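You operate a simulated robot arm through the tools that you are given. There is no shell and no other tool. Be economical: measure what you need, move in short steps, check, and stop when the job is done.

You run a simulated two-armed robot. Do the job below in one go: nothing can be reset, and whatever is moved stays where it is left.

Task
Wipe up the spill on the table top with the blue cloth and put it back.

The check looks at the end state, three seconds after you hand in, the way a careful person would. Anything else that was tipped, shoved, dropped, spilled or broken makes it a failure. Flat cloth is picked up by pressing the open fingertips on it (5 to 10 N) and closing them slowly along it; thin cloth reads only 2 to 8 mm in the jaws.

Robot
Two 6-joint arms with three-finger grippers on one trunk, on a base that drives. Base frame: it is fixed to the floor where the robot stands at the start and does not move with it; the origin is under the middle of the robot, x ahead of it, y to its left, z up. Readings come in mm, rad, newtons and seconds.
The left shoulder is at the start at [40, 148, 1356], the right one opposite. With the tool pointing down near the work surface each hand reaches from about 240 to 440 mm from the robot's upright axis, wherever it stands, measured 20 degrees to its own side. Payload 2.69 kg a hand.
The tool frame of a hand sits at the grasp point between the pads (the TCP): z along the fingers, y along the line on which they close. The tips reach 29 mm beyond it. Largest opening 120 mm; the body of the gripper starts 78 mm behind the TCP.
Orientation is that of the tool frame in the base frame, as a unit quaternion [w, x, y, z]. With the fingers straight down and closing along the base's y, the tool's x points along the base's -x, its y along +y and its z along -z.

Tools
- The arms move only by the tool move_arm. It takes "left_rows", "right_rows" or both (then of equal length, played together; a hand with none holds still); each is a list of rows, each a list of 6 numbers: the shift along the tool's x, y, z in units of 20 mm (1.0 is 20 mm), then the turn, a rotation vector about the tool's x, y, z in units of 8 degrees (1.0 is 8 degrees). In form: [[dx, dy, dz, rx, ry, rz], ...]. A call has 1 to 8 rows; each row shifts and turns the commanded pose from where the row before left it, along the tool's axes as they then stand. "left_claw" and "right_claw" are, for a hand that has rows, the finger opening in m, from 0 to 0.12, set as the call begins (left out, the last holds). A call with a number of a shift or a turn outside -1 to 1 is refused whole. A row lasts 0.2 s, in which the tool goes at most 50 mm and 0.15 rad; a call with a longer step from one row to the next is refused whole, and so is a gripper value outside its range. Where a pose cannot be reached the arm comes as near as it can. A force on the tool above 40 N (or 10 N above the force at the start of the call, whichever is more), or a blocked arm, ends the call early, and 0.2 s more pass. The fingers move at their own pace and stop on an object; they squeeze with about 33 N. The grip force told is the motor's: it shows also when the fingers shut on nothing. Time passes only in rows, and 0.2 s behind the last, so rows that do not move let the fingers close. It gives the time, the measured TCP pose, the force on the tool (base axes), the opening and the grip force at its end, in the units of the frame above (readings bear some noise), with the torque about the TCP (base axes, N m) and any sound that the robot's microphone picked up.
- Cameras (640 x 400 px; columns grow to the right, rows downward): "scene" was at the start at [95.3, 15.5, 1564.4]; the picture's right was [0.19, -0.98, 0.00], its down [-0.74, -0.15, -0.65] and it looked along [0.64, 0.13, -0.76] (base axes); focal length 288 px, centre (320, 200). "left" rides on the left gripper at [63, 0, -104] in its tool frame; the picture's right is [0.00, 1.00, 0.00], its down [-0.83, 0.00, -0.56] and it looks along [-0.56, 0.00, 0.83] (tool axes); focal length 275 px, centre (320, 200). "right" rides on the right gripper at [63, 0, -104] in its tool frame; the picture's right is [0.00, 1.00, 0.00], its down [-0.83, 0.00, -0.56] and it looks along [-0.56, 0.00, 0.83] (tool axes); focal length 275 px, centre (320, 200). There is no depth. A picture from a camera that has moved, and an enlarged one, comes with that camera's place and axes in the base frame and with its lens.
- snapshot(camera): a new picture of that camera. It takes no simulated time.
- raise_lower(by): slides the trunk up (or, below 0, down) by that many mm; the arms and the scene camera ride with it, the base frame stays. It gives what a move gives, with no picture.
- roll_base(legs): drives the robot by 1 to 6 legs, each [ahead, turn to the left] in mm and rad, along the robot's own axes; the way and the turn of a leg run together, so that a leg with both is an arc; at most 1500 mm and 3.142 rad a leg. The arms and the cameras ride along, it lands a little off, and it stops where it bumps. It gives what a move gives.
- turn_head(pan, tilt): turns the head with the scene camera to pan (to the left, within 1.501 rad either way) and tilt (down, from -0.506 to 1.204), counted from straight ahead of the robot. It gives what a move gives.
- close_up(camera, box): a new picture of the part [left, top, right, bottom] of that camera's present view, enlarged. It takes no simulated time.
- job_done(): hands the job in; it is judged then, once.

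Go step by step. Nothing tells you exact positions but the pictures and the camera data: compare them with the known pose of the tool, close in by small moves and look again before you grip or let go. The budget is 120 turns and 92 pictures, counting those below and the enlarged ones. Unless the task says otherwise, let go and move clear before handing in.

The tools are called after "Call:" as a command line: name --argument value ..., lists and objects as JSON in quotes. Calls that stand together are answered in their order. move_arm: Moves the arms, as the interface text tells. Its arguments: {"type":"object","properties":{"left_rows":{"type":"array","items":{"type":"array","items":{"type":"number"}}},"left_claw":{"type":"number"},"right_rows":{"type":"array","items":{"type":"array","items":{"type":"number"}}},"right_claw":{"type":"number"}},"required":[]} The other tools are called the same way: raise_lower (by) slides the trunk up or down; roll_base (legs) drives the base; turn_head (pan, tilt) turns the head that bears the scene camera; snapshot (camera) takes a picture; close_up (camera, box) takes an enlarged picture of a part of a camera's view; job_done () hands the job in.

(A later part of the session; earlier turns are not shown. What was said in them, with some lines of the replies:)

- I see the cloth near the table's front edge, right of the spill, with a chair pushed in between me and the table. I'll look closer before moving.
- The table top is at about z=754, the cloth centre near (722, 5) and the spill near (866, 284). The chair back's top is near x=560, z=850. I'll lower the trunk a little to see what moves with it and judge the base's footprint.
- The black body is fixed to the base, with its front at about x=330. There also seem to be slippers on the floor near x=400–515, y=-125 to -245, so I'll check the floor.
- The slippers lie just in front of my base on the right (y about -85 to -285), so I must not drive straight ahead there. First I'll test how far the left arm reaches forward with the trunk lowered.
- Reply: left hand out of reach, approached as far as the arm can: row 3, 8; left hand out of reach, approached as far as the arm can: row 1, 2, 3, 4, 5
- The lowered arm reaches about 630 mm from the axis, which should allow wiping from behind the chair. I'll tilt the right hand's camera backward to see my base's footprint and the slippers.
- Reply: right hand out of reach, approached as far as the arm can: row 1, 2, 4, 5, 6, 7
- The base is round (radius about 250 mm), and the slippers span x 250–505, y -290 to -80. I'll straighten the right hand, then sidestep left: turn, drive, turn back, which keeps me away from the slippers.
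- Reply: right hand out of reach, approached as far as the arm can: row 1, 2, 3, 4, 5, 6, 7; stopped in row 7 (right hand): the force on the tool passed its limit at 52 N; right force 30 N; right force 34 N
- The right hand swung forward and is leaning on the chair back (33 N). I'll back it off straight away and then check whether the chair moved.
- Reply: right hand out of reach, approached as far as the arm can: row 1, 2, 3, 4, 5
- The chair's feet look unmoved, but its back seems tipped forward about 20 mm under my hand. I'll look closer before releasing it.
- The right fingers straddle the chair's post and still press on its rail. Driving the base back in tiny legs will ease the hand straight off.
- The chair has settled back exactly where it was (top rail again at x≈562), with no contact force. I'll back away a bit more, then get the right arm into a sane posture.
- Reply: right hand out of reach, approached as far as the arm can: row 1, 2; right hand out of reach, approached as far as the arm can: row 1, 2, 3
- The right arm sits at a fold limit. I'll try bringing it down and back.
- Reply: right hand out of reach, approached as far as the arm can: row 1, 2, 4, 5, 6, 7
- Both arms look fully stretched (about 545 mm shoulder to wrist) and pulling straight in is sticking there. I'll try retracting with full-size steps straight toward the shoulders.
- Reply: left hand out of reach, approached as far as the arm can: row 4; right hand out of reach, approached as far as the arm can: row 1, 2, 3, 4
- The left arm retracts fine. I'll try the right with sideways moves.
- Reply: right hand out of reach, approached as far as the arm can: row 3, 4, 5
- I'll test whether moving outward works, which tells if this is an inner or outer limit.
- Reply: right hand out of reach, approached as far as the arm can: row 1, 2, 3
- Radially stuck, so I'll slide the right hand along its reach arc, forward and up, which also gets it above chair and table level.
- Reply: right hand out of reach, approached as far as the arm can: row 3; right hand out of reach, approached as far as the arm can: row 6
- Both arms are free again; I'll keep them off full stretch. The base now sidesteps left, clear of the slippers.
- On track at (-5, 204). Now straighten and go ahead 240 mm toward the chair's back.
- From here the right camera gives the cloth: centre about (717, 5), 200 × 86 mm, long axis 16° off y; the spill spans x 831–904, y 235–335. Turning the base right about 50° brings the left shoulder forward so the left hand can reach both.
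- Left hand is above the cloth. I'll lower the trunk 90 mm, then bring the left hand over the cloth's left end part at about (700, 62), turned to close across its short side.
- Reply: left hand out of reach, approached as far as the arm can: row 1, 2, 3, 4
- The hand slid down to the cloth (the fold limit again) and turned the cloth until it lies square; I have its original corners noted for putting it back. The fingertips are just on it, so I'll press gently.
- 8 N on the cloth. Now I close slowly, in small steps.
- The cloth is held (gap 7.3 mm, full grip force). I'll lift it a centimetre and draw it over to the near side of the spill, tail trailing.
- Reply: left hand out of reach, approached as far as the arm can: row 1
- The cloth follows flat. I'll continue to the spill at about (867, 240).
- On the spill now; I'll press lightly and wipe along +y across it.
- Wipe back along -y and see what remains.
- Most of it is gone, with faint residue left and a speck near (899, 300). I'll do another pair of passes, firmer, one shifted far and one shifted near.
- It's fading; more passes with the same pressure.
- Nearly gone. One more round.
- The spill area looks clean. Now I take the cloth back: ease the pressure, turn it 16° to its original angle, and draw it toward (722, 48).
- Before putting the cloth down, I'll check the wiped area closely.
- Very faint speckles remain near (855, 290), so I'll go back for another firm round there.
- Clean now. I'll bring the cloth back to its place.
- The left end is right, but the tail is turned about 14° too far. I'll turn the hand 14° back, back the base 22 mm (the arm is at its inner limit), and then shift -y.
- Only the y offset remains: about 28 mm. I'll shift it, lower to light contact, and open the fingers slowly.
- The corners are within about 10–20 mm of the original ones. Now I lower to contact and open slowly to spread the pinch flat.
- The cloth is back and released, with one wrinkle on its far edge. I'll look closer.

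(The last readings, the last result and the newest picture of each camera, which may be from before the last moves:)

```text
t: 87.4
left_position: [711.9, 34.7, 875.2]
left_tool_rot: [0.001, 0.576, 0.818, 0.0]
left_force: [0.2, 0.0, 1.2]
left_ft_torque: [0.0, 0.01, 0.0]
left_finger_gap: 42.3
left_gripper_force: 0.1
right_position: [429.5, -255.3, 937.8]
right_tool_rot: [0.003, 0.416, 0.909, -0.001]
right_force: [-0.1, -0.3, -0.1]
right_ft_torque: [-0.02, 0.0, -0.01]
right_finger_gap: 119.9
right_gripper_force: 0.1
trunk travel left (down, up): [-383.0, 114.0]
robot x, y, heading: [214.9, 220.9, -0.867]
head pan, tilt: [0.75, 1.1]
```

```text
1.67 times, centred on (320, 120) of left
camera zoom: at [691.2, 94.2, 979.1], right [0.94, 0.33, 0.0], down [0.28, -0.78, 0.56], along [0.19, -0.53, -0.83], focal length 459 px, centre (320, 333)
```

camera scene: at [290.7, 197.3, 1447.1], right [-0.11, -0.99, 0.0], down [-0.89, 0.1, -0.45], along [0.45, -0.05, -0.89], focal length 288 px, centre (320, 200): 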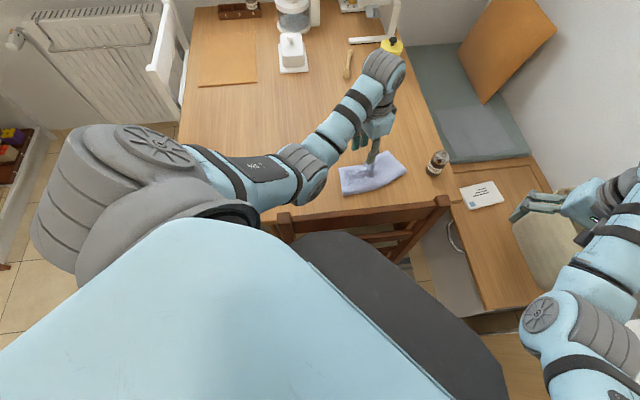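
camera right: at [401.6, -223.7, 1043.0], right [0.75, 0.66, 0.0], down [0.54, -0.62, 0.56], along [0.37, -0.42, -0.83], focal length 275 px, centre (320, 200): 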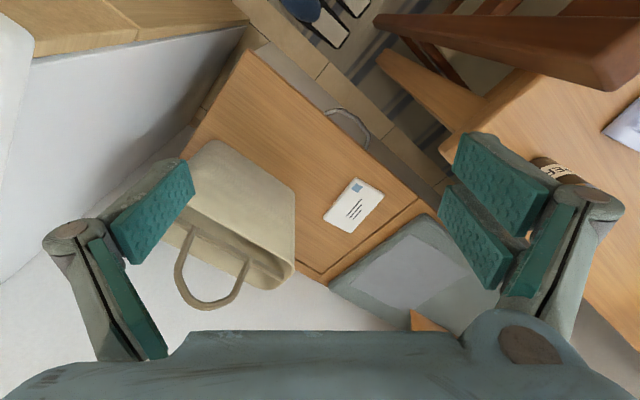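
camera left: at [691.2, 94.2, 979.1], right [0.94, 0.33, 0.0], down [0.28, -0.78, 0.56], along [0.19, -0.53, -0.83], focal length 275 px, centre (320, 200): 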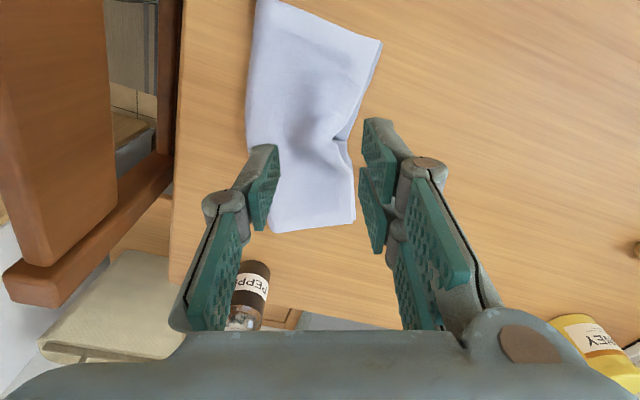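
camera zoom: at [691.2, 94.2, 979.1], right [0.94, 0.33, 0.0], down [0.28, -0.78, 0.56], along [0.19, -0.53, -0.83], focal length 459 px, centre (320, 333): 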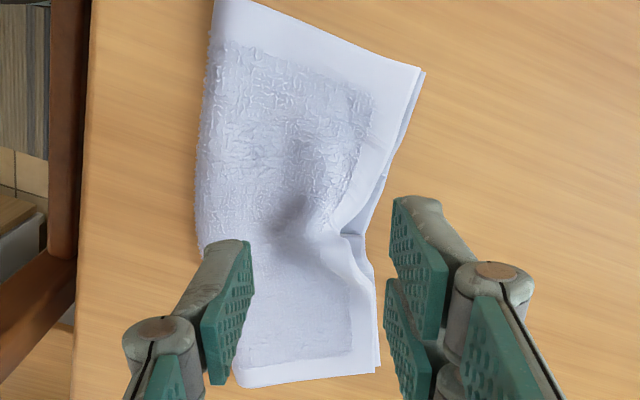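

The cloth lies folded within about 20 mm of its original corners. I'll raise up, turn away, and do a final check of the scene.

Call:
raise_lower --by 100

Call:
roll_base --legs '[[0, 0.86]]'

Call:
turn_head --pan -0.1 --tilt 1.0

Call:
snapshot --camera "scene"

Call:
close_up --camera "scene" --box '[220, 60, 420, 185]'

```text
t: 88.7
left_position: [712.5, 35.9, 976.0]
left_tool_rot: [0.0, 0.575, 0.818, 0.0]
left_force: [0.5, -0.2, 1.0]
left_ft_torque: [0.01, -0.02, 0.01]
left_finger_gap: 41.8
left_gripper_force: 0.0
right_position: [429.1, -254.0, 1039.9]
right_tool_rot: [0.003, 0.416, 0.909, -0.001]
right_force: [0.1, -0.3, 0.3]
right_ft_torque: [0.0, -0.01, 0.02]
right_finger_gap: 120.3
right_gripper_force: 0.1
trunk travel left (down, up): [-483.0, 14.0]
robot x, y, heading: [216.2, 221.1, -0.868]
head pan, tilt: [0.75, 1.1]
```

```text
t: 91.3
left_position: [681.7, 468.4, 974.8]
left_tool_rot: [0.001, 0.189, 0.982, 0.0]
left_force: [0.7, 0.5, -0.2]
left_ft_torque: [0.01, -0.01, -0.01]
left_finger_gap: 41.8
left_gripper_force: 0.0
right_position: [713.4, 64.5, 1038.0]
right_tool_rot: [0.004, 0.007, 1.0, 0.0]
right_force: [-0.9, -0.1, -0.2]
right_ft_torque: [-0.03, 0.0, 0.03]
right_finger_gap: 120.0
right_gripper_force: 0.0
trunk travel left (down, up): [-483.0, 14.0]
robot x, y, heading: [215.1, 220.9, -0.02]
head pan, tilt: [0.75, 1.1]
```

```text
t: 92.5
left_position: [682.4, 467.6, 975.2]
left_tool_rot: [0.001, 0.19, 0.982, 0.0]
left_force: [0.2, 0.3, 0.3]
left_ft_torque: [-0.03, -0.03, 0.03]
left_finger_gap: 41.8
left_gripper_force: 0.0
right_position: [714.1, 64.3, 1039.1]
right_tool_rot: [0.003, 0.006, 1.0, 0.001]
right_force: [0.0, -0.6, -0.7]
right_ft_torque: [-0.03, 0.02, -0.02]
right_finger_gap: 120.1
right_gripper_force: 0.1
trunk travel left (down, up): [-483.0, 14.0]
robot x, y, heading: [215.8, 218.6, -0.02]
head pan, tilt: [-0.099, 1.0]
```

```text
35 pictures are left
camera scene: at [304.2, 211.4, 1554.2], right [-0.12, -0.99, 0.0], down [-0.84, 0.1, -0.54], along [0.54, -0.06, -0.84], focal length 288 px, centre (320, 200)
```

scene: 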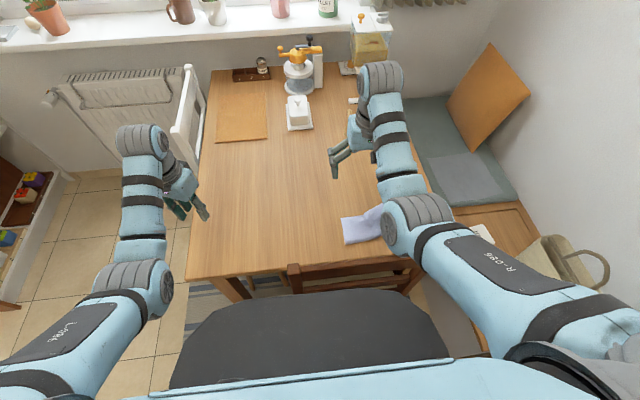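

```text
3.20 times, centred on (320, 122) of scene
camera zoom: at [304.2, 211.4, 1554.2], right [-0.12, -0.99, 0.0], down [-0.84, 0.1, -0.54], along [0.54, -0.06, -0.84], focal length 921 px, centre (320, 448)
```

zoom: 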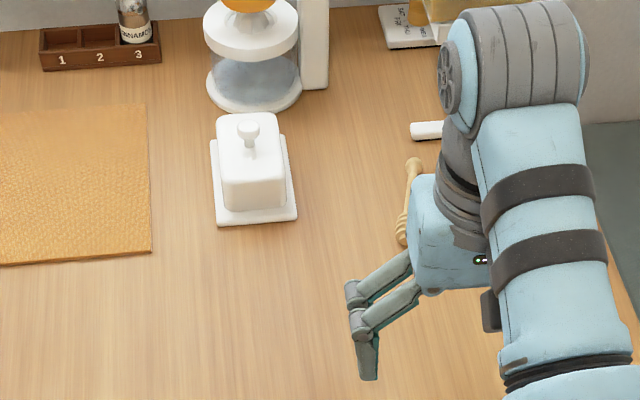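

The table is clean and nothing else has moved. I'll back straight off so the hands are clear, and check the cloth and chair once more.

Call:
roll_base --legs '[[0, 0.02], [-220, 0]]'

Call:
snapshot --camera "scene"

```text
t: 94.5
left_position: [460.6, 475.7, 973.6]
left_tool_rot: [-0.001, 0.182, 0.983, -0.001]
left_force: [0.6, 0.1, 0.1]
left_ft_torque: [0.01, 0.01, 0.0]
left_finger_gap: 41.9
left_gripper_force: 0.0
right_position: [498.8, 71.9, 1037.2]
right_tool_rot: [0.002, -0.002, 1.0, 0.001]
right_force: [0.3, 0.1, -0.2]
right_ft_torque: [-0.02, 0.06, 0.0]
right_finger_gap: 120.1
right_gripper_force: 0.0
trunk travel left (down, up): [-483.0, 14.0]
robot x, y, heading: [-3.3, 217.9, -0.0]
head pan, tilt: [-0.099, 1.0]
```

```text
33 pictures are left
camera scene: at [89.2, 212.9, 1553.8], right [-0.1, -0.99, 0.0], down [-0.84, 0.08, -0.54], along [0.53, -0.05, -0.84], focal length 288 px, centre (320, 200)
```

scene: 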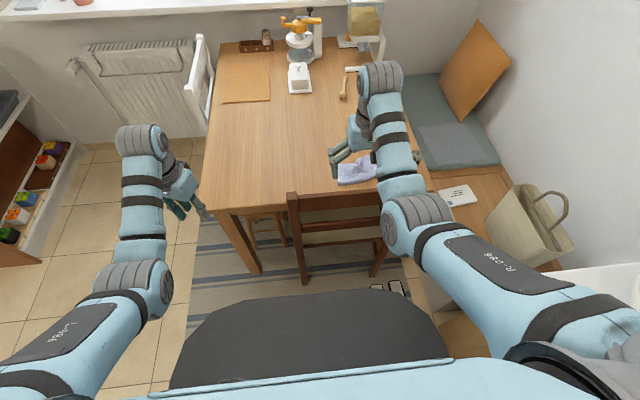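

The table is clean, the cloth is back, and the chair and slippers look unmoved. Both hands are clear, so I'm handing in.

Call:
job_done

```text
The job is handed in.
```

The spill is wiped up; the last close view of the spot showed bare table apart from a few barely visible specks. The blue cloth is back within about 20 mm of where it lay, with a small crease on one edge.

While I was positioning the right arm, it leaned on the chair back with about 30–50 N and tipped it forward slightly. I backed off and the chair settled where it had been, about 1 mm from its first position by my measurement.
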